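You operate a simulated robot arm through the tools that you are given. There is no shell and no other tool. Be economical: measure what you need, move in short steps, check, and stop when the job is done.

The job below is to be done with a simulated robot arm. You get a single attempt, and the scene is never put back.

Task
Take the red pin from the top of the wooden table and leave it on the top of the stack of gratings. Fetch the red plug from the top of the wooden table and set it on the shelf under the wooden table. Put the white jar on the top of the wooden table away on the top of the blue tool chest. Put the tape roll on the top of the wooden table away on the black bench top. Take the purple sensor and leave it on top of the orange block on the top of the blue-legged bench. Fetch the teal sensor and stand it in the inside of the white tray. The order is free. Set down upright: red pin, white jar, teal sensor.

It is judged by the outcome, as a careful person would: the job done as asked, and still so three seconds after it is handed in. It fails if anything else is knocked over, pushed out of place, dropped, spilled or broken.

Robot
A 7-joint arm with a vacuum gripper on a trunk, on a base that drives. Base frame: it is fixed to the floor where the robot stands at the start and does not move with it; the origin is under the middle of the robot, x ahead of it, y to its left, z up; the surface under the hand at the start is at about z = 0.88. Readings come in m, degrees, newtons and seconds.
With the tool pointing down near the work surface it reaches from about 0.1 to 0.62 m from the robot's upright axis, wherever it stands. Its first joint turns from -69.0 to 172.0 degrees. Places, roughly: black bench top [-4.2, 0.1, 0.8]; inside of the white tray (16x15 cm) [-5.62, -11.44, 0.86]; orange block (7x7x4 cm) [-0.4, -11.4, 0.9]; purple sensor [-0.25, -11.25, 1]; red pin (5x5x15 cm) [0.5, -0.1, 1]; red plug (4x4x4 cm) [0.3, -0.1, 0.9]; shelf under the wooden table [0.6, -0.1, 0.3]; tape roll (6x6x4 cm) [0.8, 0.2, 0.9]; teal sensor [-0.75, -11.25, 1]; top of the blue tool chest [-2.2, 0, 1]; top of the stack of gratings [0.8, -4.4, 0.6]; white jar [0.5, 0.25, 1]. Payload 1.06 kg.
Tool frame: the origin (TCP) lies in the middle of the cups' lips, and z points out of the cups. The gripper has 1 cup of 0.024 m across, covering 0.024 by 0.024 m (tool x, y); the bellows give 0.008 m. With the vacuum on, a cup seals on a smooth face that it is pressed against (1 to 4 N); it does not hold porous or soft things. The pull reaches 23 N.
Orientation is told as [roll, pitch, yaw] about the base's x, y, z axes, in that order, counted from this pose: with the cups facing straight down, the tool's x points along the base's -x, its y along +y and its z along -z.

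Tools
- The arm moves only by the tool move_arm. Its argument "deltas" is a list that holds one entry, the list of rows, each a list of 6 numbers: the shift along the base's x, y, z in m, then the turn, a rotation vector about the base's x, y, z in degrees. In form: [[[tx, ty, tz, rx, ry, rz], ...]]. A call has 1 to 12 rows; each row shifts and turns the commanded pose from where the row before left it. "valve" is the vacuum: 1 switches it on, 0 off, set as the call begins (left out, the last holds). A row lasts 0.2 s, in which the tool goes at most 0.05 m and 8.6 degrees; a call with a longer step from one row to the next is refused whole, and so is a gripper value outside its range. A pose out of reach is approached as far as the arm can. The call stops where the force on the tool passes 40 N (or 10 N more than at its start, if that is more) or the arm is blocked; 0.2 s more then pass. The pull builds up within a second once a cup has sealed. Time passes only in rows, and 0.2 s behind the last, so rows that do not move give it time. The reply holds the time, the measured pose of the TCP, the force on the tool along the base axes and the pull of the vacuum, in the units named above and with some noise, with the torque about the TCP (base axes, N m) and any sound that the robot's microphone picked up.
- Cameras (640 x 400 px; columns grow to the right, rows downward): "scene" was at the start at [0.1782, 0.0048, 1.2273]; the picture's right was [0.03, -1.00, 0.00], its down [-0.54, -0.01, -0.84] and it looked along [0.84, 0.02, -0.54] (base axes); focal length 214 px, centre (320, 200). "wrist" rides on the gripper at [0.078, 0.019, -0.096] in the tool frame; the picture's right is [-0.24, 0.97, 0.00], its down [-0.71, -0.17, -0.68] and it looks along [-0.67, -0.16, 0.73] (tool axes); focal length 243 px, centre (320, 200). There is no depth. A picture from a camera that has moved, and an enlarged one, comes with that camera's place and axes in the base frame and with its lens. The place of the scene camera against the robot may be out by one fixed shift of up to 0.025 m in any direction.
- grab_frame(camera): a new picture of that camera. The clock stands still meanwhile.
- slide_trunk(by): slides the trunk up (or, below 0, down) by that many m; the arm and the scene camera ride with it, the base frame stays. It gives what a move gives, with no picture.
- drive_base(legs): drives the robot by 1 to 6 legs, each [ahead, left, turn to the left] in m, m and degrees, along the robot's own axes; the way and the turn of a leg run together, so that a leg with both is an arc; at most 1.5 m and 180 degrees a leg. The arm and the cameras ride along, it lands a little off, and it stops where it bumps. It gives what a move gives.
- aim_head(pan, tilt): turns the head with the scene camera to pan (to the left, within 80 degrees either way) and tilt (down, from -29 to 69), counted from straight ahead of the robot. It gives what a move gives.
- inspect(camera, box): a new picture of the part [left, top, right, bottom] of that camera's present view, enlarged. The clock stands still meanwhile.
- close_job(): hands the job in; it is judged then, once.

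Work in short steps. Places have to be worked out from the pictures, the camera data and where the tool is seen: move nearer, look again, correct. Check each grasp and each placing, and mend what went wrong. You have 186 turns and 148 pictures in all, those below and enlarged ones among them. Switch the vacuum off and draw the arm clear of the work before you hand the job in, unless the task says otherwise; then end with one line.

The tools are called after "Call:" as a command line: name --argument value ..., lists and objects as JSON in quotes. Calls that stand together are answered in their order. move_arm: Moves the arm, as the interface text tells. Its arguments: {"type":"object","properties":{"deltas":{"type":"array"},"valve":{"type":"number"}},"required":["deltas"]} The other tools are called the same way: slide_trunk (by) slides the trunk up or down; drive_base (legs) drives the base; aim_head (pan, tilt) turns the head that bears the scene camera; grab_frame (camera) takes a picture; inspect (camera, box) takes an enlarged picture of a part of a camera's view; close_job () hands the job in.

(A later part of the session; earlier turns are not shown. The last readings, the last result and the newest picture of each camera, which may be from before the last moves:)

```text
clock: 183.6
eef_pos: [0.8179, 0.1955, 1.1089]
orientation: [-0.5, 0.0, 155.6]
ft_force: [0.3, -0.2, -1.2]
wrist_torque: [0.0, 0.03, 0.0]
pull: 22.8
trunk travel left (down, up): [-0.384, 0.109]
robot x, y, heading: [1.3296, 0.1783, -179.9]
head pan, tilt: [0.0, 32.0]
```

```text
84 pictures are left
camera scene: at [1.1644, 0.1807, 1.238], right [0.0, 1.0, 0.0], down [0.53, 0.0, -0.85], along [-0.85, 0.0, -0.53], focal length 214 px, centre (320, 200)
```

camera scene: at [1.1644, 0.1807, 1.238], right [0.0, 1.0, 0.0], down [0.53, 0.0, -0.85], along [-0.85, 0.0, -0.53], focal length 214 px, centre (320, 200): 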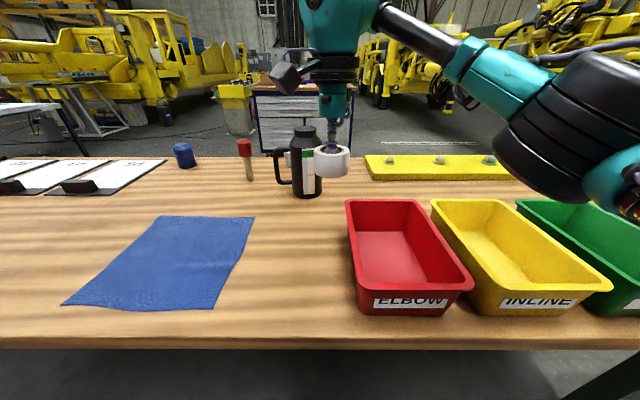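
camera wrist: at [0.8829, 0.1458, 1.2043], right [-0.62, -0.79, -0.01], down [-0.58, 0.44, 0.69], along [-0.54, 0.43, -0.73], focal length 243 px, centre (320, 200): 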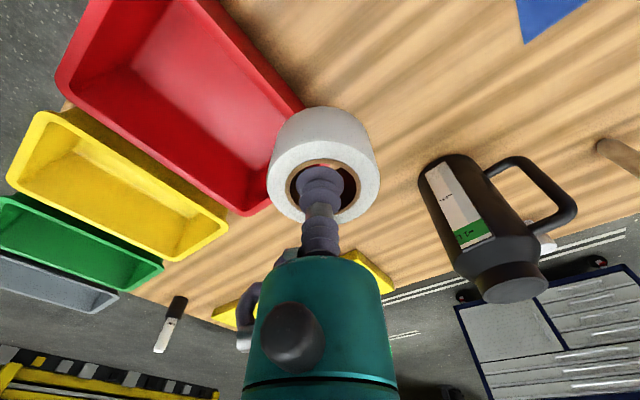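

The tape is held. I'll back away and drive round the table's end to the open floor, then look toward the black bench.

Call:
drive_base --legs '[[-0.35, 0, 0], [0, 0.95, 0], [0, 0.93, 0], [1.35, 0, 0], [1.35, 0, 0]]'

Call:
aim_head --pan 0 --tilt 15

Call:
grab_frame --camera "scene"

```text
clock: 214.9
eef_pos: [-1.5559, -1.4881, 1.1087]
orientation: [-0.5, 0.1, 152.3]
ft_force: [0.4, -0.2, -0.6]
wrist_torque: [-0.01, 0.01, 0.01]
pull: 22.2
trunk travel left (down, up): [-0.384, 0.109]
robot x, y, heading: [-1.0467, -1.5336, 176.9]
head pan, tilt: [0.0, 32.0]
```

```text
clock: 215.7
eef_pos: [-1.5563, -1.4877, 1.1076]
orientation: [-0.5, 0.1, 152.4]
ft_force: [0.7, 0.0, -1.5]
wrist_torque: [0.0, -0.01, 0.01]
pull: 23.3
trunk travel left (down, up): [-0.384, 0.109]
robot x, y, heading: [-1.0447, -1.5318, 177.3]
head pan, tilt: [0.0, 15.0]
```

```text
83 pictures are left
camera scene: at [-1.2153, -1.5217, 1.2652], right [0.05, 1.0, 0.0], down [0.26, -0.01, -0.97], along [-0.96, 0.05, -0.26], focal length 214 px, centre (320, 200)
```

scene: 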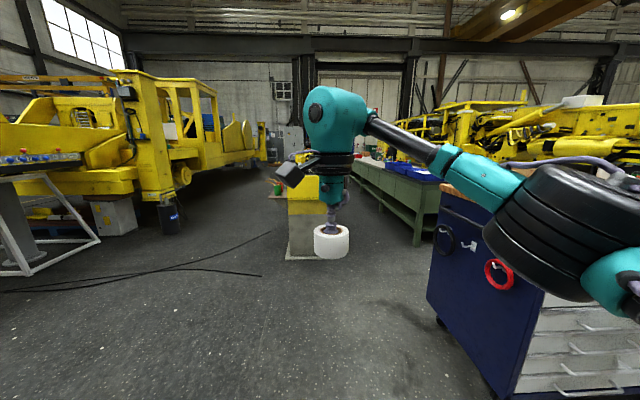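

The black-topped bench runs along x behind the chest, with its long side facing me near y≈-0.2. I'll retract the hand a little and pass the chest on this side, then look again.

Call:
move_arm --deltas '[[[0.04, 0, 0.02, 0, 0, 7], [0.04, 0, 0.02, 0, 0, 7], [0.04, 0, 0.02, 0, 0, 7], [0.03, 0, 0.02, 0, 0, 6]]]'

Call:
drive_base --legs '[[0, -0.2, 3], [1.4, 0, 0], [0.3, 0, 0]]'

Call:
aim_head --pan -35 --tilt 20

Call:
grab_frame --camera "scene"

Call:
aim_head --pan 10 --tilt 20

Call:
grab_frame --camera "scene"

```text
clock: 216.7
eef_pos: [-1.4054, -1.4913, 1.1888]
orientation: [-0.6, 0.1, 179.5]
ft_force: [0.4, 1.2, -1.0]
wrist_torque: [0.01, 0.02, 0.01]
pull: 23.1
trunk travel left (down, up): [-0.384, 0.109]
robot x, y, heading: [-1.0478, -1.5332, 176.9]
head pan, tilt: [0.0, 15.0]
```

```text
clock: 227.2
eef_pos: [-3.0943, -1.3107, 1.189]
orientation: [-0.5, 0.2, -177.5]
ft_force: [-0.8, 0.3, -0.9]
wrist_torque: [0.03, -0.03, 0.01]
pull: 23.0
trunk travel left (down, up): [-0.384, 0.109]
robot x, y, heading: [-2.7376, -1.3338, -179.5]
head pan, tilt: [0.0, 15.0]
```

```text
clock: 228.3
eef_pos: [-3.0959, -1.3103, 1.1888]
orientation: [-0.4, 0.1, -177.5]
ft_force: [0.6, -1.0, -1.7]
wrist_torque: [0.01, -0.01, 0.01]
pull: 22.9
trunk travel left (down, up): [-0.384, 0.109]
robot x, y, heading: [-2.7341, -1.334, -180.0]
head pan, tilt: [-35.0, 20.0]
```

```text
82 pictures are left
camera scene: at [-2.8855, -1.2778, 1.2572], right [0.57, 0.82, 0.0], down [0.28, -0.2, -0.94], along [-0.77, 0.54, -0.34], focal length 214 px, centre (320, 200)
```

scene: 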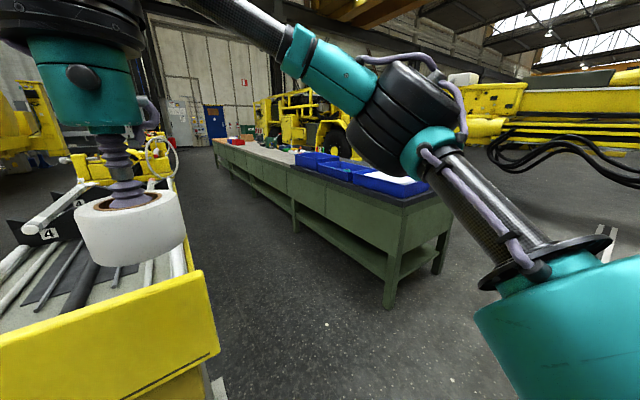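

```text
clock: 229.4
eef_pos: [-3.0943, -1.3099, 1.1871]
orientation: [-0.6, 0.1, -177.6]
ft_force: [-0.1, -0.1, -0.8]
wrist_torque: [-0.01, -0.01, -0.02]
pull: 23.2
trunk travel left (down, up): [-0.384, 0.109]
robot x, y, heading: [-2.7355, -1.3334, -180.1]
head pan, tilt: [10.0, 20.0]
```

```text
81 pictures are left
camera scene: at [-2.9008, -1.3473, 1.2571], right [-0.17, 0.98, 0.0], down [0.34, 0.06, -0.94], along [-0.93, -0.16, -0.34], focal length 214 px, centre (320, 200)
```

scene: 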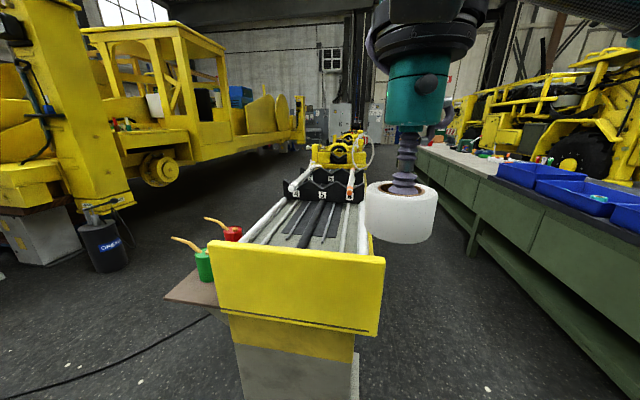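

The bench's near end is at x≈-3.55 (y -0.25 to 0.4), and the yellow machine ends at x≈-3.45. I'll move to x≈-3.0 and strafe behind the chest to face the bench's end.

Call:
drive_base --legs '[[0.27, 0, 0], [0, -0.7, 0], [0, -0.6, 0]]'

Call:
aim_head --pan 0 --tilt 32

Call:
grab_frame --camera "scene"

Call:
grab_frame --camera "wrist"

```text
clock: 242.8
eef_pos: [-3.3931, -0.0169, 1.1893]
orientation: [-0.5, 0.1, -175.9]
ft_force: [-0.2, -0.6, 0.3]
wrist_torque: [0.04, 0.01, 0.0]
pull: 23.1
trunk travel left (down, up): [-0.384, 0.109]
robot x, y, heading: [-3.0305, -0.03, -178.2]
head pan, tilt: [10.0, 20.0]
```

```text
clock: 243.6
eef_pos: [-3.3935, -0.017, 1.1883]
orientation: [-0.5, 0.1, -175.8]
ft_force: [-0.1, -0.3, -0.9]
wrist_torque: [-0.01, 0.04, 0.0]
pull: 23.0
trunk travel left (down, up): [-0.384, 0.109]
robot x, y, heading: [-3.0311, -0.0262, -178.2]
head pan, tilt: [0.0, 32.0]
```

```text
80 pictures are left
camera scene: at [-3.1963, -0.0327, 1.238], right [-0.03, 1.0, 0.0], down [0.53, 0.02, -0.85], along [-0.85, -0.03, -0.53], focal length 214 px, centre (320, 200)
```

scene: 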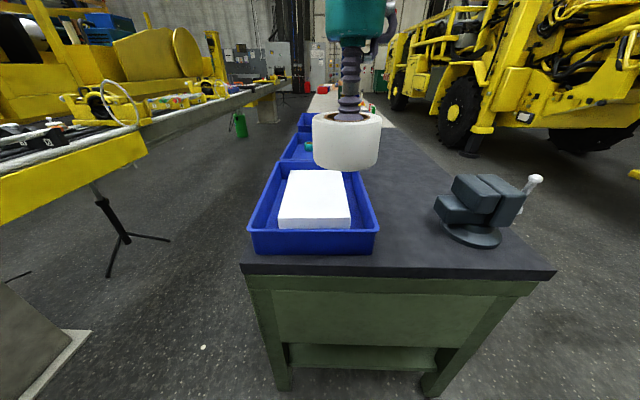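

```text
79 pictures are left
camera wrist: at [-3.3129, -0.0307, 1.2844], right [-0.17, -0.99, -0.01], down [-0.72, 0.11, 0.69], along [-0.68, 0.12, -0.73], focal length 243 px, centre (320, 200)
```

wrist: 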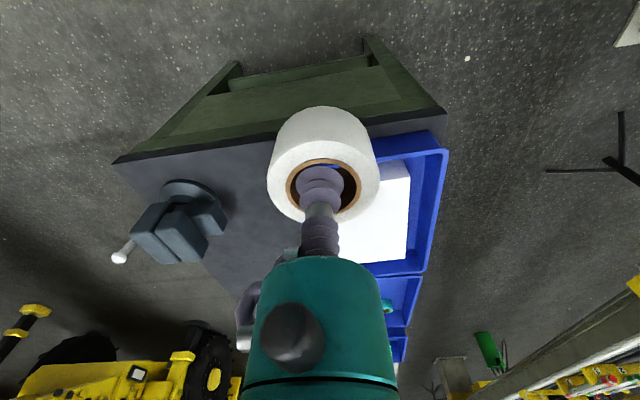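

The clear black patch between the blue bin and the vise is centred near (-3.73, 0.24). I'll drive closer and position above it.

Call:
drive_base --legs '[[0, -0.22, -1.8], [0.24, 0, 0]]'

Call:
grab_frame --camera "scene"

Call:
grab_frame --camera "wrist"

```text
clock: 247.5
eef_pos: [-3.6351, 0.2206, 1.1896]
orientation: [-0.5, 0.1, -178.3]
ft_force: [0.0, 0.5, -1.2]
wrist_torque: [0.02, -0.02, 0.01]
pull: 23.2
trunk travel left (down, up): [-0.384, 0.109]
robot x, y, heading: [-3.2715, 0.1956, 179.2]
head pan, tilt: [0.0, 32.0]
```

```text
78 pictures are left
camera scene: at [-3.439, 0.1984, 1.2378], right [0.01, 1.0, 0.0], down [0.53, -0.01, -0.85], along [-0.85, 0.01, -0.53], focal length 214 px, centre (320, 200)
```

scene: 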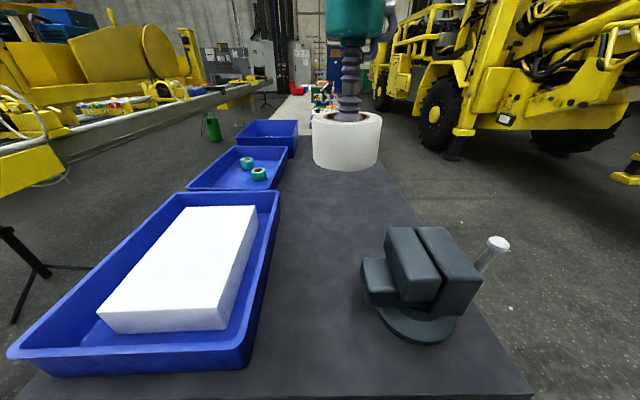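

```text
77 pictures are left
camera wrist: at [-3.5553, 0.2048, 1.2843], right [-0.2, -0.98, -0.01], down [-0.71, 0.14, 0.69], along [-0.67, 0.15, -0.73], focal length 243 px, centre (320, 200)
```

wrist: 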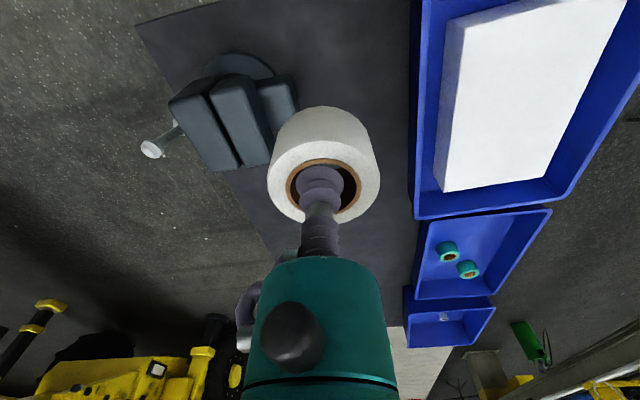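

The clear spot is (-3.745, 0.172), about 10 cm from both bin and vise. I'll move over it and down to about z 0.88.

Call:
move_arm --deltas '[[[-0.03, -0.013, -0.03, 0, 0, 0], [-0.03, -0.012, -0.03, 0, 0, 0], [-0.03, -0.012, -0.03, 0, 0, 0], [-0.02, -0.012, -0.04, 0, 0, 0], [0, 0, -0.05, 0, 0, 0], [0, 0, -0.05, 0, 0, 0], [0, 0, -0.05, 0, 0, 0], [0, 0, -0.03, 0, 0, 0]]]'

Call:
grab_frame --camera "scene"

Call:
grab_frame --camera "wrist"

```text
clock: 249.3
eef_pos: [-3.7441, 0.1728, 0.8793]
orientation: [-0.5, 0.0, -178.2]
ft_force: [0.2, 0.1, -1.6]
wrist_torque: [-0.02, 0.0, 0.0]
pull: 23.2
trunk travel left (down, up): [-0.384, 0.109]
robot x, y, heading: [-3.2734, 0.1931, 179.4]
head pan, tilt: [0.0, 32.0]
```

```text
76 pictures are left
camera scene: at [-3.4384, 0.1984, 1.238], right [0.01, 1.0, 0.0], down [0.53, -0.01, -0.85], along [-0.85, 0.01, -0.53], focal length 214 px, centre (320, 200)
```

scene: 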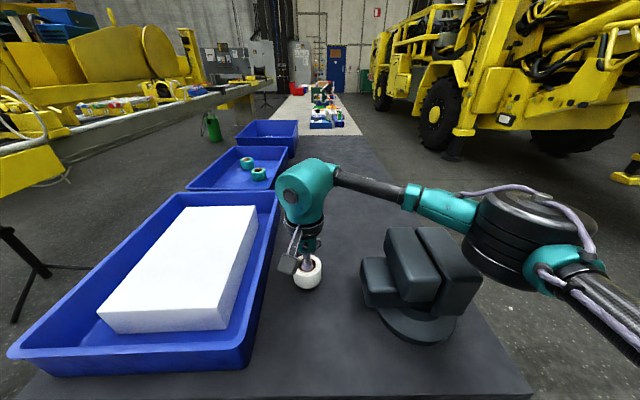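

```text
75 pictures are left
camera wrist: at [-3.6643, 0.1562, 0.9746], right [-0.2, -0.98, -0.01], down [-0.71, 0.14, 0.69], along [-0.67, 0.15, -0.73], focal length 243 px, centre (320, 200)
```

wrist: 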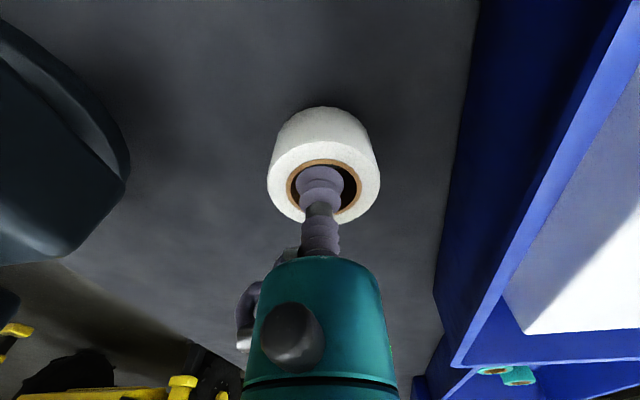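

The tape is clear on both sides, with forearm and elbow clear of the vise. I'll lower in small steps to contact.

Call:
move_arm --deltas '[[[0, 0, -0.012, 0, 0, 0], [0, 0, -0.008, 0, 0, 0], [0, 0, -0.005, 0, 0, 0], [0, 0, -0.005, 0, 0, 0]]]'

```text
clock: 250.3
eef_pos: [-3.7437, 0.1747, 0.85]
orientation: [-0.4, -0.3, -178.2]
ft_force: [-7.3, 1.4, 21.7]
wrist_torque: [-0.11, -0.05, -0.05]
pull: 22.9
trunk travel left (down, up): [-0.384, 0.109]
robot x, y, heading: [-3.2742, 0.1927, 179.1]
head pan, tilt: [0.0, 32.0]
```

It's down firmly at z 0.85. I'll ease up a touch, release, wait and lift off.

Call:
move_arm --deltas '[[[0, 0, 0.003, 0, 0, 0], [0, 0, 0, 0, 0, 0], [0, 0, 0, 0, 0, 0], [0, 0, 0, 0, 0, 0], [0, 0, 0.01, 0, 0, 0], [0, 0, 0.04, 0, 0, 0], [0, 0, 0.05, 0, 0, 0], [0, 0, 0.05, 0, 0, 0], [0, 0, 0.05, 0, 0, 0], [0.03, 0, 0.04, 0, 0, 0], [0.03, 0, 0.04, 0, 0, 0], [0.04, 0, 0.03, 0, 0, 0]]]' --valve 0

Call:
grab_frame --camera "scene"

```text
clock: 252.9
eef_pos: [-3.6438, 0.1736, 1.1604]
orientation: [-0.5, 0.0, -178.2]
ft_force: [0.8, 0.0, 0.3]
wrist_torque: [-0.01, 0.0, 0.01]
pull: 0.0
trunk travel left (down, up): [-0.384, 0.109]
robot x, y, heading: [-3.2725, 0.1961, 179.3]
head pan, tilt: [0.0, 32.0]
```

```text
74 pictures are left
camera scene: at [-3.4378, 0.1984, 1.238], right [0.01, 1.0, 0.0], down [0.53, -0.01, -0.85], along [-0.85, 0.01, -0.53], focal length 214 px, centre (320, 200)
```

scene: 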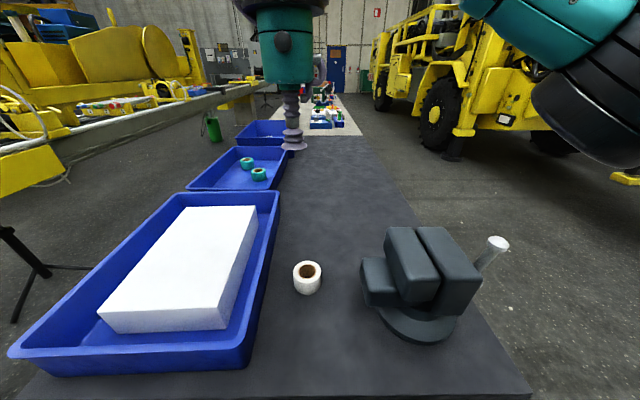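

The tape rests flat on the black bench. I'll go back along the same way and turn toward the wooden table for the pin.

Call:
drive_base --legs '[[-0.26, 0, 1], [0, 0.75, 0], [0, 0.8, 0], [-1.0, 0, 0], [-1.0, 0, 0], [0, 0, 180]]'

Call:
grab_frame --camera "scene"

```text
clock: 285.3
eef_pos: [-0.6297, -1.25, 1.1605]
orientation: [-0.5, 0.1, 6.9]
ft_force: [-0.3, -0.4, 0.4]
wrist_torque: [-0.01, -0.03, 0.0]
pull: 0.0
trunk travel left (down, up): [-0.384, 0.109]
robot x, y, heading: [-0.9982, -1.3039, 4.5]
head pan, tilt: [0.0, 32.0]
```

```text
73 pictures are left
camera scene: at [-0.8229, -1.288, 1.2379], right [0.08, -1.0, 0.0], down [-0.53, -0.04, -0.85], along [0.85, 0.07, -0.53], focal length 214 px, centre (320, 200)
```

scene: 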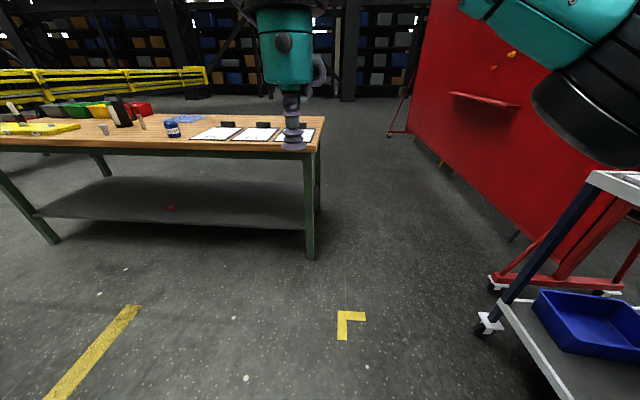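

I'll straighten, strafe left to y≈-0.08 and drive up to the table.

Call:
drive_base --legs '[[0, 0, -4.5], [0, 1.22, 0], [0.9, 0, 0]]'

Call:
grab_frame --camera "wrist"

Call:
grab_frame --camera "scene"

```text
clock: 301.2
eef_pos: [0.2994, -0.0576, 1.1606]
orientation: [-0.4, 0.0, 1.7]
ft_force: [-0.3, -0.2, -0.4]
wrist_torque: [0.02, 0.02, -0.02]
pull: 0.1
trunk travel left (down, up): [-0.384, 0.109]
robot x, y, heading: [-0.0729, -0.0776, -0.7]
head pan, tilt: [0.0, 32.0]
```

```text
72 pictures are left
camera wrist: at [0.2216, -0.0407, 1.2557], right [0.21, 0.98, -0.01], down [0.71, -0.14, 0.69], along [0.67, -0.15, -0.73], focal length 243 px, centre (320, 200)
```

wrist: 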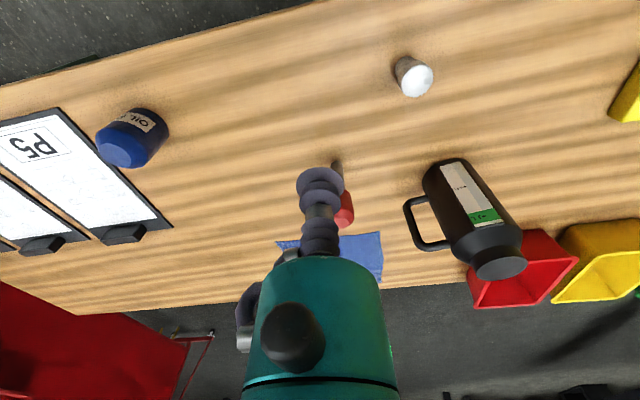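

```text
71 pictures are left
camera scene: at [0.1042, -0.0781, 1.2379], right [-0.01, -1.0, 0.0], down [-0.53, 0.01, -0.85], along [0.85, -0.01, -0.53], focal length 214 px, centre (320, 200)
```

scene: 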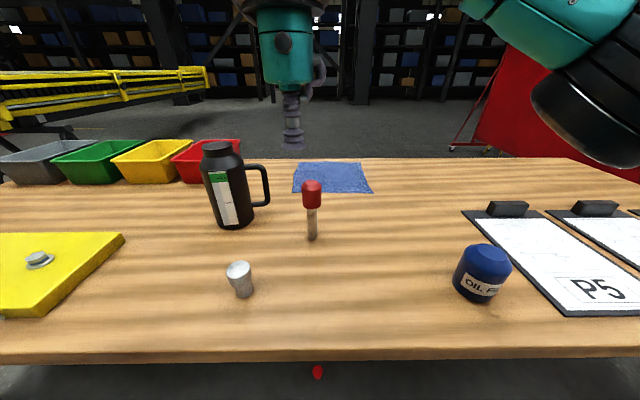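

The pin is near (0.48, -0.067) with its top at ≈1.03. I'll come over it at z 1.10 and look.

Call:
move_arm --deltas '[[[0.04, -0.002, -0.01, 0, 0, 0], [0.04, -0.002, -0.015, 0, 0, 0], [0.04, -0.002, -0.015, 0, 0, 0], [0.045, -0.002, -0.015, 0, 0, 0]]]'

Call:
grab_frame --camera "wrist"

```text
clock: 302.2
eef_pos: [0.4678, -0.0672, 1.1057]
orientation: [-0.6, 0.0, 1.7]
ft_force: [0.8, -0.5, -0.1]
wrist_torque: [0.0, 0.02, 0.0]
pull: 0.0
trunk travel left (down, up): [-0.384, 0.109]
robot x, y, heading: [-0.071, -0.0752, -0.8]
head pan, tilt: [0.0, 32.0]
```

```text
70 pictures are left
camera wrist: at [0.3896, -0.0503, 1.2017], right [0.2, 0.98, -0.01], down [0.71, -0.14, 0.69], along [0.67, -0.15, -0.73], focal length 243 px, centre (320, 200)
```

wrist: 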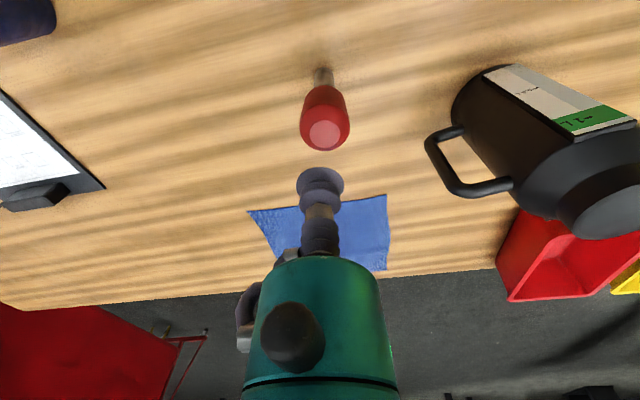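

The flat top face is about 28 mm wide, so centring matters. I'll move to (0.480, -0.068) at z≈1.06 and zoom.

Call:
move_arm --deltas '[[[0.012, 0, -0.02, 0, 0, 0], [0, 0, -0.025, 0, 0, 0], [0, 0, 0, 0, 0, 0]]]'

Call:
inspect --camera "wrist" --box '[240, 80, 400, 230]'

```text
clock: 303.1
eef_pos: [0.4782, -0.0669, 1.0597]
orientation: [-0.5, 0.0, 1.8]
ft_force: [-0.4, 0.1, -0.1]
wrist_torque: [0.01, -0.01, 0.03]
pull: 0.0
trunk travel left (down, up): [-0.384, 0.109]
robot x, y, heading: [-0.0723, -0.0792, -0.7]
head pan, tilt: [0.0, 32.0]
```

```text
2.67 times, centred on (320, 155) of wrist
camera zoom: at [0.4011, -0.0503, 1.1553], right [0.21, 0.98, -0.01], down [0.71, -0.14, 0.69], along [0.67, -0.15, -0.73], focal length 647 px, centre (320, 320)
```

zoom: 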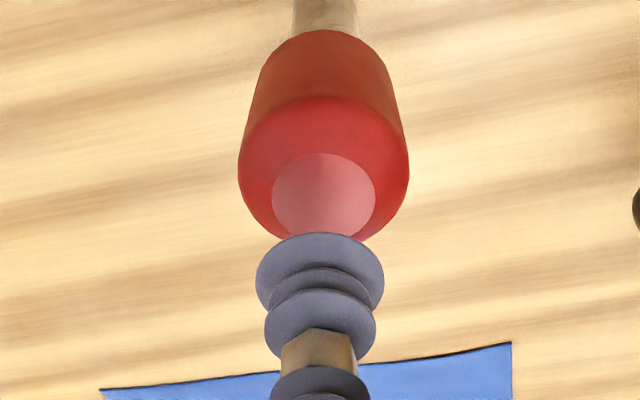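

The face centre is at about (0.480, -0.0675). I'll shift 2 mm, vacuum on, and descend slowly.

Call:
move_arm --deltas '[[[0.0015, -0.0008, -0.015, 0, 0, 0], [0, 0, -0.008, 0, 0, 0], [0, 0, -0.004, 0, 0, 0], [0, 0, -0.003, 0, 0, 0], [0, 0, 0, 0, 0, 0]]]' --valve 1

Call:
inspect --camera "wrist" --box '[240, 80, 400, 230]'

```text
clock: 304.2
eef_pos: [0.4796, -0.0683, 1.0289]
orientation: [-0.6, 0.1, 1.8]
ft_force: [0.8, 0.3, 0.2]
wrist_torque: [0.0, 0.0, 0.02]
pull: 22.7
trunk travel left (down, up): [-0.384, 0.109]
robot x, y, heading: [-0.0704, -0.077, -0.8]
head pan, tilt: [0.0, 32.0]
```

```text
2.67 times, centred on (320, 155) of wrist
camera zoom: at [0.4011, -0.0498, 1.125], right [0.21, 0.98, -0.01], down [0.71, -0.14, 0.69], along [0.67, -0.15, -0.73], focal length 647 px, centre (320, 320)
```

zoom: 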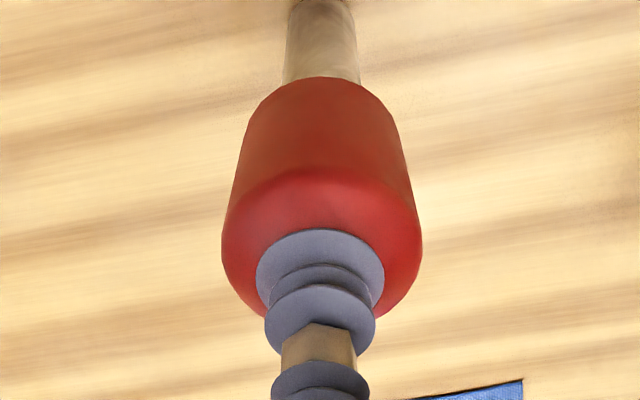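

Sealed at 22.7 N, with the pin 0.149 m long below the cup. I'll lift gently to clear everything, then check.

Call:
move_arm --deltas '[[[0, 0, 0.005, 0, 0, 0], [0, 0, 0.015, 0, 0, 0], [0, 0, 0.03, 0, 0, 0], [-0.01, 0, 0.04, 0, 0, 0], [-0.02, 0, 0.04, 0, 0, 0], [-0.03, 0, 0.03, 0, 0, 0]]]'

Call:
drive_base --legs '[[-0.8, 0, 0]]'

Call:
grab_frame --camera "wrist"

```text
clock: 305.6
eef_pos: [0.4154, -0.0659, 1.1924]
orientation: [-0.5, 0.1, 1.9]
ft_force: [-0.2, -0.4, -2.8]
wrist_torque: [-0.02, 0.02, 0.01]
pull: 22.9
trunk travel left (down, up): [-0.384, 0.109]
robot x, y, heading: [-0.0742, -0.0794, -0.7]
head pan, tilt: [0.0, 32.0]
```

```text
clock: 309.9
eef_pos: [-0.3856, -0.0569, 1.1933]
orientation: [-0.5, 0.0, 2.3]
ft_force: [-0.2, 0.2, -3.1]
wrist_torque: [0.0, -0.02, -0.03]
pull: 23.2
trunk travel left (down, up): [-0.384, 0.109]
robot x, y, heading: [-0.8725, -0.0713, -0.2]
head pan, tilt: [0.0, 32.0]
```

```text
67 pictures are left
camera wrist: at [-0.4631, -0.0394, 1.2876], right [0.2, 0.98, -0.01], down [0.71, -0.14, 0.69], along [0.67, -0.14, -0.73], focal length 243 px, centre (320, 200)
```

wrist: 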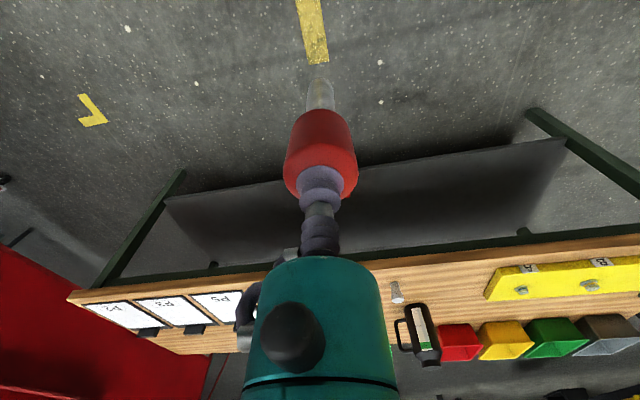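

The pin is held firmly. I'll turn right to face -y and look at the way to the gratings.

Call:
drive_base --legs '[[-0.2, 0, -90]]'

Call:
aim_head --pan 0 --tilt 12

Call:
grab_frame --camera "scene"

```text
clock: 314.1
eef_pos: [-0.9708, -0.4313, 1.1913]
orientation: [-0.5, 0.1, -85.7]
ft_force: [-0.1, -0.4, -3.8]
wrist_torque: [0.01, -0.02, -0.02]
pull: 22.9
trunk travel left (down, up): [-0.384, 0.109]
robot x, y, heading: [-1.0048, 0.0552, -87.9]
head pan, tilt: [0.0, 32.0]
```

```text
clock: 314.9
eef_pos: [-0.9706, -0.4315, 1.192]
orientation: [-0.5, 0.1, -85.8]
ft_force: [0.5, 0.4, -3.7]
wrist_torque: [0.01, 0.02, 0.02]
pull: 23.0
trunk travel left (down, up): [-0.384, 0.109]
robot x, y, heading: [-1.0063, 0.0545, -88.2]
head pan, tilt: [0.0, 12.0]
```

```text
66 pictures are left
camera scene: at [-0.9939, -0.1161, 1.2701], right [-1.0, -0.03, 0.0], down [-0.01, 0.21, -0.98], along [0.03, -0.98, -0.21], focal length 214 px, centre (320, 200)
```

scene: 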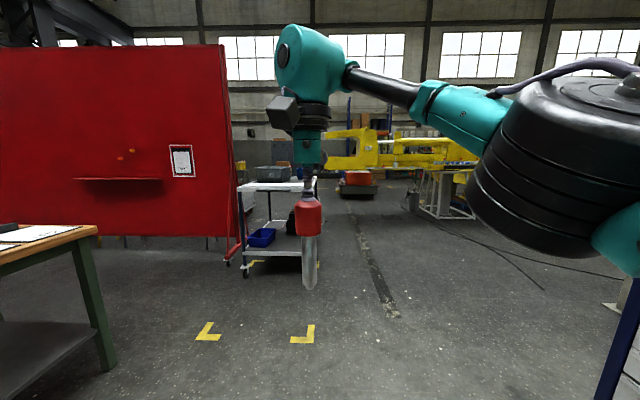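

The cart's right end reaches about x=-0.9, so I'll go past it in the lane at x≈-1.65, down to y≈-4, then look left.

Call:
drive_base --legs '[[1.0, 0, -2], [0.5, -0.65, 0], [1.2, 0, 0], [1.2, 0, 0]]'

Call:
aim_head --pan 60 --tilt 20

Call:
grab_frame --camera "scene"

```text
clock: 337.1
eef_pos: [-1.5313, -4.322, 1.1926]
orientation: [-0.5, 0.1, -85.4]
ft_force: [-0.3, 0.3, -3.6]
wrist_torque: [0.01, 0.0, 0.02]
pull: 22.7
trunk travel left (down, up): [-0.384, 0.109]
robot x, y, heading: [-1.5657, -3.836, -87.8]
head pan, tilt: [0.0, 12.0]
```

```text
clock: 338.4
eef_pos: [-1.5319, -4.3225, 1.192]
orientation: [-0.5, 0.1, -85.4]
ft_force: [-0.6, -0.6, -3.5]
wrist_torque: [0.01, -0.01, -0.01]
pull: 22.4
trunk travel left (down, up): [-0.384, 0.109]
robot x, y, heading: [-1.5688, -3.84, -87.9]
head pan, tilt: [60.0, 20.0]
```

```text
65 pictures are left
camera scene: at [-1.4773, -3.9563, 1.2571], right [-0.47, -0.88, 0.0], down [-0.3, 0.16, -0.94], along [0.83, -0.44, -0.34], focal length 214 px, centre (320, 200)
```

scene: 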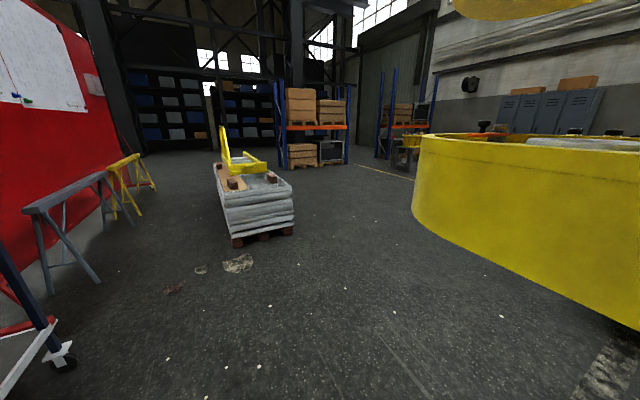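

The grating stack is ahead around (0.7, -4.4) with items on it. I'll turn to face it, approach to x≈-0.3, and look.

Call:
drive_base --legs '[[0, 0, 88], [0, -0.6, 0], [1.2, 0, 0]]'

Call:
aim_head --pan 0 --tilt 32

Call:
grab_frame --camera "scene"

```text
clock: 346.1
eef_pos: [-1.0864, -4.2287, 1.189]
orientation: [-1.3, 0.3, 1.9]
ft_force: [0.7, -0.1, -3.0]
wrist_torque: [0.02, -0.01, -0.01]
pull: 23.7
trunk travel left (down, up): [-0.384, 0.109]
robot x, y, heading: [-1.5718, -4.2511, -0.9]
head pan, tilt: [60.0, 20.0]
stopped in leg 2: the robot was blocked; the commanded pose is now the measured one
```

```text
clock: 347.4
eef_pos: [-1.0864, -4.2294, 1.189]
orientation: [-1.2, 0.3, 1.7]
ft_force: [-0.3, 0.5, -2.7]
wrist_torque: [0.0, -0.03, -0.01]
pull: 23.0
trunk travel left (down, up): [-0.384, 0.109]
robot x, y, heading: [-1.5739, -4.2554, -0.6]
head pan, tilt: [0.0, 32.0]
```

```text
64 pictures are left
camera scene: at [-1.398, -4.2415, 1.2378], right [-0.01, -1.0, 0.01], down [-0.53, 0.0, -0.85], along [0.85, -0.02, -0.53], focal length 214 px, centre (320, 200)
```

scene: 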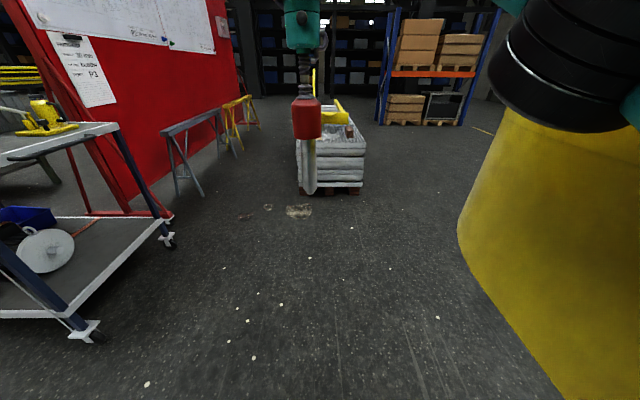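

I was blocked at the right side by the big yellow object near the elbow. I'll move away to the left and then forward to the stack.

Call:
drive_base --legs '[[0, 0.15, 0.6], [1.0, 0, 0]]'

Call:
grab_frame --camera "scene"

Call:
aim_head --pan -75 --tilt 15

Call:
grab_frame --camera "scene"

```text
clock: 354.1
eef_pos: [-0.1002, -4.1179, 1.1894]
orientation: [-0.6, 0.3, 0.6]
ft_force: [0.6, -0.5, -4.1]
wrist_torque: [-0.02, -0.01, 0.0]
pull: 23.1
trunk travel left (down, up): [-0.384, 0.109]
robot x, y, heading: [-0.5846, -4.1152, -1.9]
head pan, tilt: [0.0, 32.0]
```

```text
63 pictures are left
camera scene: at [-0.4123, -4.123, 1.2379], right [-0.04, -1.0, 0.0], down [-0.53, 0.02, -0.85], along [0.85, -0.03, -0.53], focal length 214 px, centre (320, 200)
```

scene: 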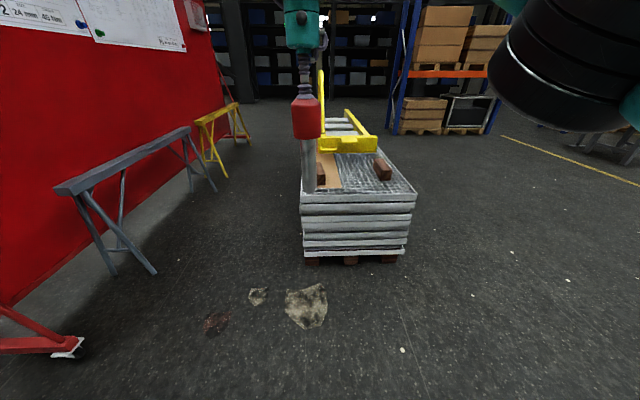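

```text
clock: 355.5
eef_pos: [-0.1002, -4.1175, 1.1893]
orientation: [-0.5, 0.1, 0.6]
ft_force: [0.2, -0.4, -3.6]
wrist_torque: [-0.01, -0.03, -0.03]
pull: 22.9
trunk travel left (down, up): [-0.384, 0.109]
robot x, y, heading: [-0.587, -4.1175, -2.0]
head pan, tilt: [-75.0, 15.0]
```

```text
62 pictures are left
camera scene: at [-0.481, -4.2109, 1.2653], right [-0.97, -0.23, 0.0], down [-0.06, 0.25, -0.97], along [0.22, -0.94, -0.26], focal length 214 px, centre (320, 200)
```

scene: 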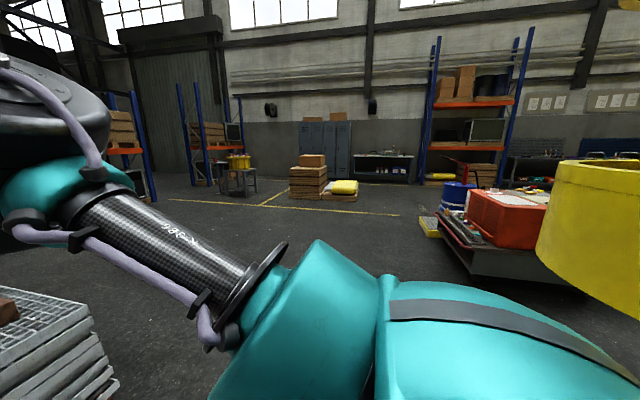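

The stack's top is at about z 0.58, with its front edge at x≈0.72 and y from -4.05 to -4.75. I'll approach to x≈0.25 at y≈-4.38 and look down at the free grating area.

Call:
drive_base --legs '[[0.5, -0.25, 2], [0.33, 0, 0]]'

Call:
aim_head --pan 0 --tilt 45

Call:
grab_frame --camera "scene"

Call:
grab_frame --camera "wrist"

```text
clock: 360.6
eef_pos: [0.7321, -4.3455, 1.1915]
orientation: [-0.7, 0.2, 3.3]
ft_force: [0.9, -0.4, -4.1]
wrist_torque: [0.0, -0.02, -0.02]
pull: 23.1
trunk travel left (down, up): [-0.384, 0.109]
robot x, y, heading: [0.2433, -4.3677, 0.6]
head pan, tilt: [-75.0, 15.0]
```

```text
clock: 362.0
eef_pos: [0.7311, -4.3471, 1.1901]
orientation: [-0.6, 0.2, 3.3]
ft_force: [0.6, -0.3, -3.0]
wrist_torque: [0.02, -0.01, 0.0]
pull: 22.6
trunk travel left (down, up): [-0.384, 0.109]
robot x, y, heading: [0.2437, -4.3734, 0.7]
head pan, tilt: [0.0, 45.0]
```

```text
61 pictures are left
camera scene: at [0.4114, -4.3672, 1.2185], right [0.01, -1.0, 0.0], down [-0.71, -0.01, -0.71], along [0.71, 0.01, -0.71], focal length 214 px, centre (320, 200)
```

scene: 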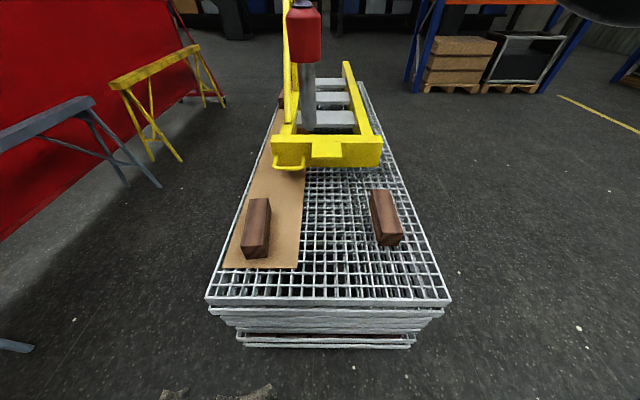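

```text
60 pictures are left
camera wrist: at [0.6534, -4.3307, 1.2858], right [0.18, 0.98, -0.01], down [0.72, -0.12, 0.68], along [0.67, -0.13, -0.73], focal length 243 px, centre (320, 200)
```

wrist: 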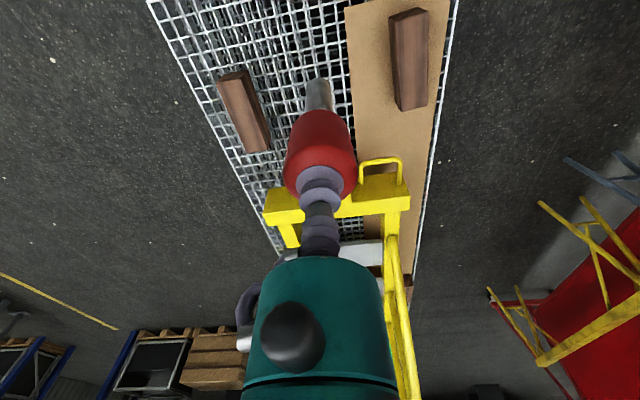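

There's open grating around (0.80, -4.41), about 11 cm from the cardboard and block. I'll drive in 8 cm, line up, and lower the trunk 0.25 m.

Call:
drive_base --legs '[[0.08, 0, 0]]'

Call:
move_arm --deltas '[[[0, -0.03, 0, 0, 0, 0], [0, -0.033, 0, 0, 0, 0]]]'

Call:
slide_trunk --by -0.25

Call:
grab_frame --camera "wrist"

Call:
grab_frame --camera "scene"

```text
clock: 363.1
eef_pos: [0.8109, -4.3449, 1.1899]
orientation: [-0.6, 0.4, 3.3]
ft_force: [0.1, 0.4, -4.4]
wrist_torque: [-0.01, 0.02, 0.0]
pull: 22.9
trunk travel left (down, up): [-0.384, 0.109]
robot x, y, heading: [0.3232, -4.3739, 0.5]
head pan, tilt: [0.0, 45.0]
```

```text
clock: 363.7
eef_pos: [0.8096, -4.4084, 1.1885]
orientation: [-0.7, 0.2, 3.5]
ft_force: [0.2, 0.0, -3.1]
wrist_torque: [0.03, -0.04, -0.01]
pull: 22.9
trunk travel left (down, up): [-0.384, 0.109]
robot x, y, heading: [0.3243, -4.3744, 0.6]
head pan, tilt: [0.0, 45.0]
```

```text
clock: 366.3
eef_pos: [0.8104, -4.4079, 0.9408]
orientation: [-0.6, 0.2, 3.3]
ft_force: [-0.6, 0.2, -4.0]
wrist_torque: [-0.04, -0.01, -0.02]
pull: 22.3
trunk travel left (down, up): [-0.134, 0.359]
robot x, y, heading: [0.3266, -4.3693, 0.5]
head pan, tilt: [0.0, 45.0]
```

```text
59 pictures are left
camera wrist: at [0.7318, -4.3923, 1.0359], right [0.18, 0.98, -0.01], down [0.72, -0.12, 0.68], along [0.67, -0.13, -0.73], focal length 243 px, centre (320, 200)
```

wrist: 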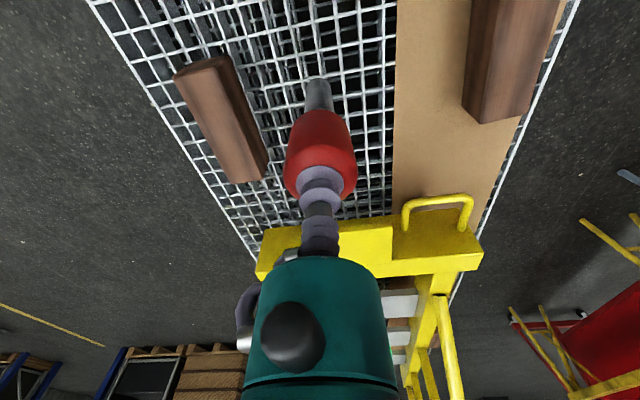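

```text
58 pictures are left
camera scene: at [0.5593, -4.3652, 0.9586], right [0.01, -1.0, 0.0], down [-0.71, -0.01, -0.71], along [0.71, 0.01, -0.71], focal length 214 px, centre (320, 200)
```

scene: 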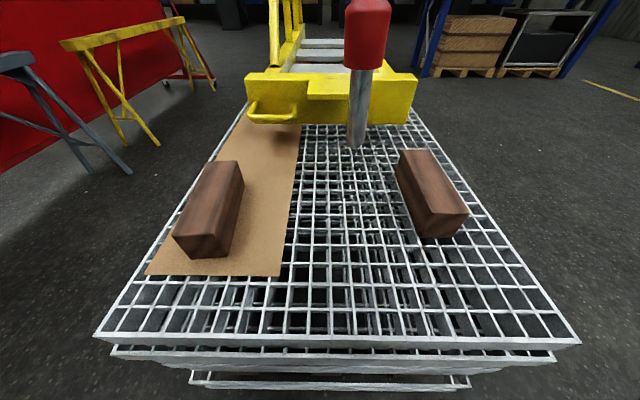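

I'll lower to about 3 cm above the grating and zoom, so I can set the foot on a bar crossing.

Call:
move_arm --deltas '[[[0, 0, -0.05, 0, 0, 0], [0, 0, -0.05, 0, 0, 0], [0, 0, -0.05, 0, 0, 0], [0, 0, -0.02, 0, 0, 0]]]'

Call:
inspect --camera "wrist" --box '[220, 20, 420, 145]'

Call:
inspect --camera "scene" --box '[280, 90, 440, 190]'

```text
clock: 367.3
eef_pos: [0.8107, -4.406, 0.7691]
orientation: [-0.7, 0.2, 3.4]
ft_force: [-0.5, 0.2, -3.1]
wrist_torque: [0.04, 0.0, -0.01]
pull: 23.0
trunk travel left (down, up): [-0.134, 0.359]
robot x, y, heading: [0.3234, -4.3693, 0.4]
head pan, tilt: [0.0, 45.0]
```

```text
3.20 times, centred on (320, 82) of wrist
camera zoom: at [0.7325, -4.3905, 0.8643], right [0.18, 0.98, -0.01], down [0.72, -0.12, 0.68], along [0.67, -0.13, -0.73], focal length 776 px, centre (320, 576)
```

zoom: 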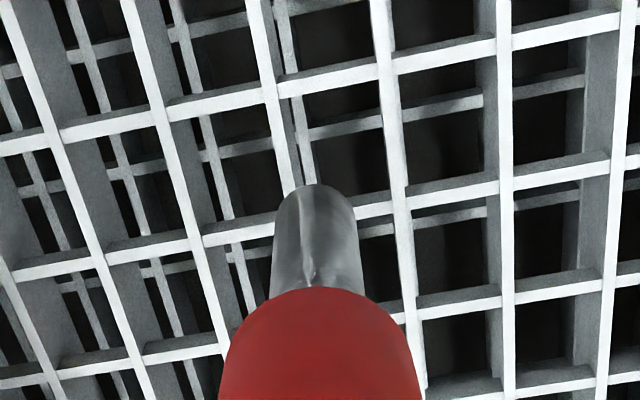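

```text
4.00 times, centred on (360, 140) of scene
camera zoom: at [0.5595, -4.3652, 0.9586], right [0.01, -1.0, 0.0], down [-0.71, -0.01, -0.71], along [0.71, 0.01, -0.71], focal length 858 px, centre (160, 440)
```

zoom: 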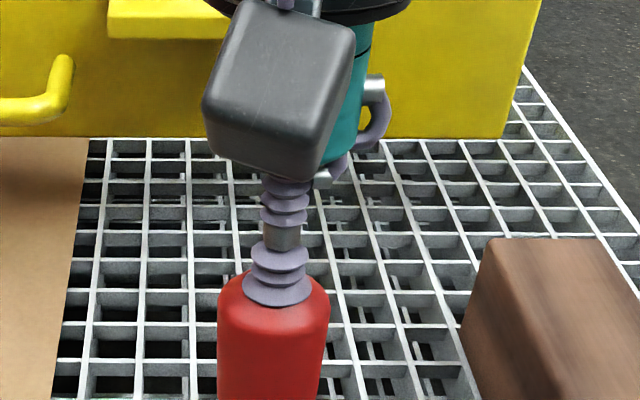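

The grating is a real open grid with ~40 mm pitch and the foot is ~25 mm, so a bar crossing is needed. I'll go lower for less parallax and zoom again.

Call:
move_arm --deltas '[[[0, 0, -0.015, 0, 0, 0], [0, 0, -0.008, 0, 0, 0]]]'

Call:
inspect --camera "wrist" --box '[240, 30, 400, 130]'

```text
clock: 367.9
eef_pos: [0.8101, -4.4078, 0.7487]
orientation: [-0.5, 0.1, 3.3]
ft_force: [-0.3, -1.2, 13.1]
wrist_torque: [-0.03, -0.07, 0.01]
pull: 22.9
trunk travel left (down, up): [-0.134, 0.359]
robot x, y, heading: [0.3247, -4.3701, 0.8]
head pan, tilt: [0.0, 45.0]
```

```text
4.00 times, centred on (320, 80) of wrist
camera zoom: at [0.7326, -4.3915, 0.8441], right [0.18, 0.98, -0.01], down [0.72, -0.12, 0.69], along [0.67, -0.13, -0.73], focal length 970 px, centre (320, 680)
```

zoom: 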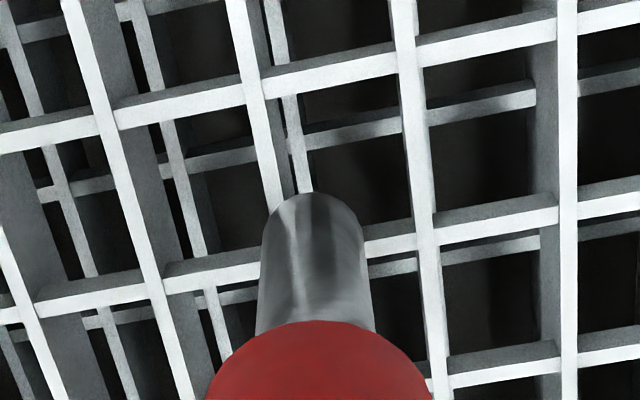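

Contact came at TCP 0.749 (grating top ≈0.60), with the foot off the crossing by about 1 cm. I'll lift 8 mm, shift (+7.5, -7.8) mm and look.

Call:
move_arm --deltas '[[[0, 0, 0.01, 0, 0, 0], [0.0075, -0.0078, 0, 0, 0, 0], [0, 0, -0.005, 0, 0, 0], [0, 0, 0, 0, 0, 0]]]'

Call:
inspect --camera "wrist" --box '[240, 30, 400, 130]'

```text
clock: 368.9
eef_pos: [0.8176, -4.416, 0.7506]
orientation: [-0.6, 0.3, 3.3]
ft_force: [-0.7, -0.3, -3.5]
wrist_torque: [-0.01, -0.04, 0.02]
pull: 22.9
trunk travel left (down, up): [-0.134, 0.359]
robot x, y, heading: [0.3247, -4.3725, 0.5]
head pan, tilt: [0.0, 45.0]
```

```text
4.00 times, centred on (320, 80) of wrist
camera zoom: at [0.7395, -4.4005, 0.8468], right [0.18, 0.98, -0.01], down [0.72, -0.12, 0.68], along [0.67, -0.13, -0.73], focal length 970 px, centre (320, 680)
```

zoom: 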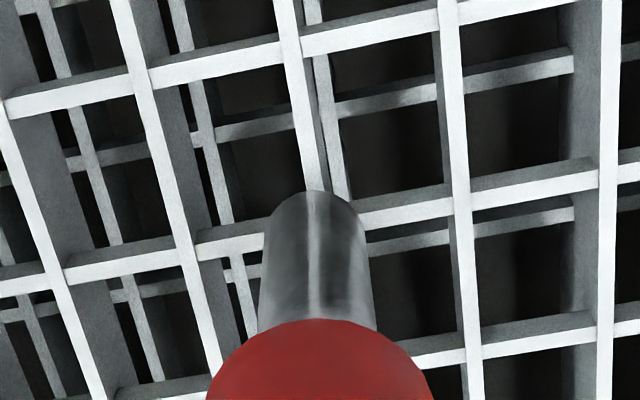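

The bars now cross right under the foot's centre. I'll lower onto it gently.

Call:
move_arm --deltas '[[[0, 0, -0.002, 0, 0, 0], [0, 0, -0.002, 0, 0, 0]]]'

```text
clock: 369.5
eef_pos: [0.8176, -4.416, 0.7489]
orientation: [-0.7, 0.2, 3.4]
ft_force: [-0.5, -0.8, 5.1]
wrist_torque: [-0.03, -0.01, -0.03]
pull: 22.8
trunk travel left (down, up): [-0.134, 0.359]
robot x, y, heading: [0.323, -4.3688, 0.5]
head pan, tilt: [0.0, 45.0]
```

It's in light contact at the same height. I'll release, wait for the pull to fade, then lift slowly.

Call:
move_arm --deltas '[[[0, 0, 0, 0, 0, 0], [0, 0, 0, 0, 0, 0], [0, 0, 0, 0, 0, 0], [0, 0, 0, 0, 0, 0], [0, 0, 0.003, 0, 0, 0], [0, 0, 0.005, 0, 0, 0], [0, 0, 0.01, 0, 0, 0], [0, 0, 0.02, 0, 0, 0], [0, 0, 0.04, 0, 0, 0]]]' --valve 0

Call:
grab_frame --camera "wrist"

Call:
grab_frame --camera "scene"

```text
clock: 371.5
eef_pos: [0.8148, -4.4174, 0.829]
orientation: [-0.8, 0.2, 3.4]
ft_force: [0.5, -0.7, 0.3]
wrist_torque: [0.04, 0.0, -0.03]
pull: 0.1
trunk travel left (down, up): [-0.134, 0.359]
robot x, y, heading: [0.3235, -4.3718, 0.7]
head pan, tilt: [0.0, 45.0]
```

```text
53 pictures are left
camera wrist: at [0.7377, -4.4015, 0.925], right [0.18, 0.98, -0.01], down [0.72, -0.12, 0.68], along [0.67, -0.13, -0.73], focal length 243 px, centre (320, 200)
```

wrist: 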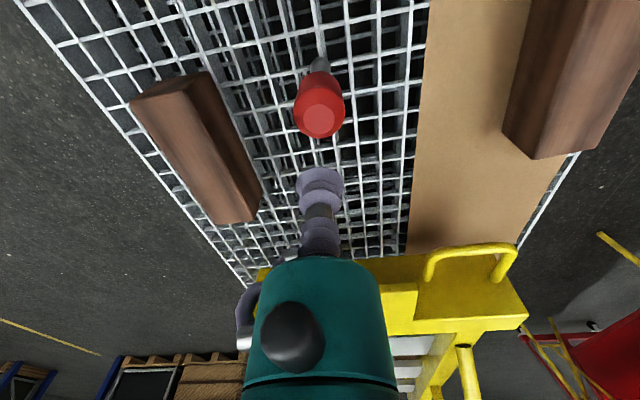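

```text
52 pictures are left
camera scene: at [0.5592, -4.3652, 0.9587], right [0.01, -1.0, 0.0], down [-0.71, -0.01, -0.71], along [0.71, 0.01, -0.71], focal length 214 px, centre (320, 200)
```

scene: 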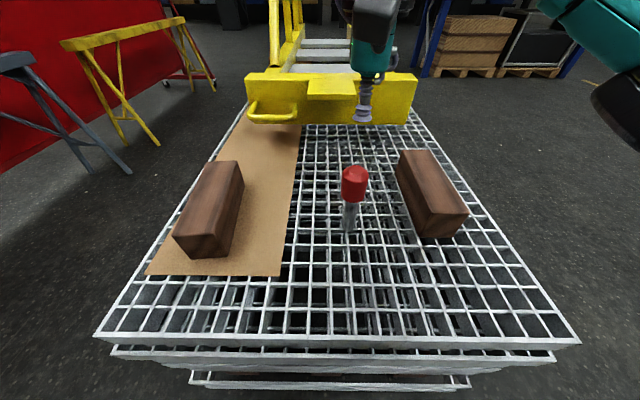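

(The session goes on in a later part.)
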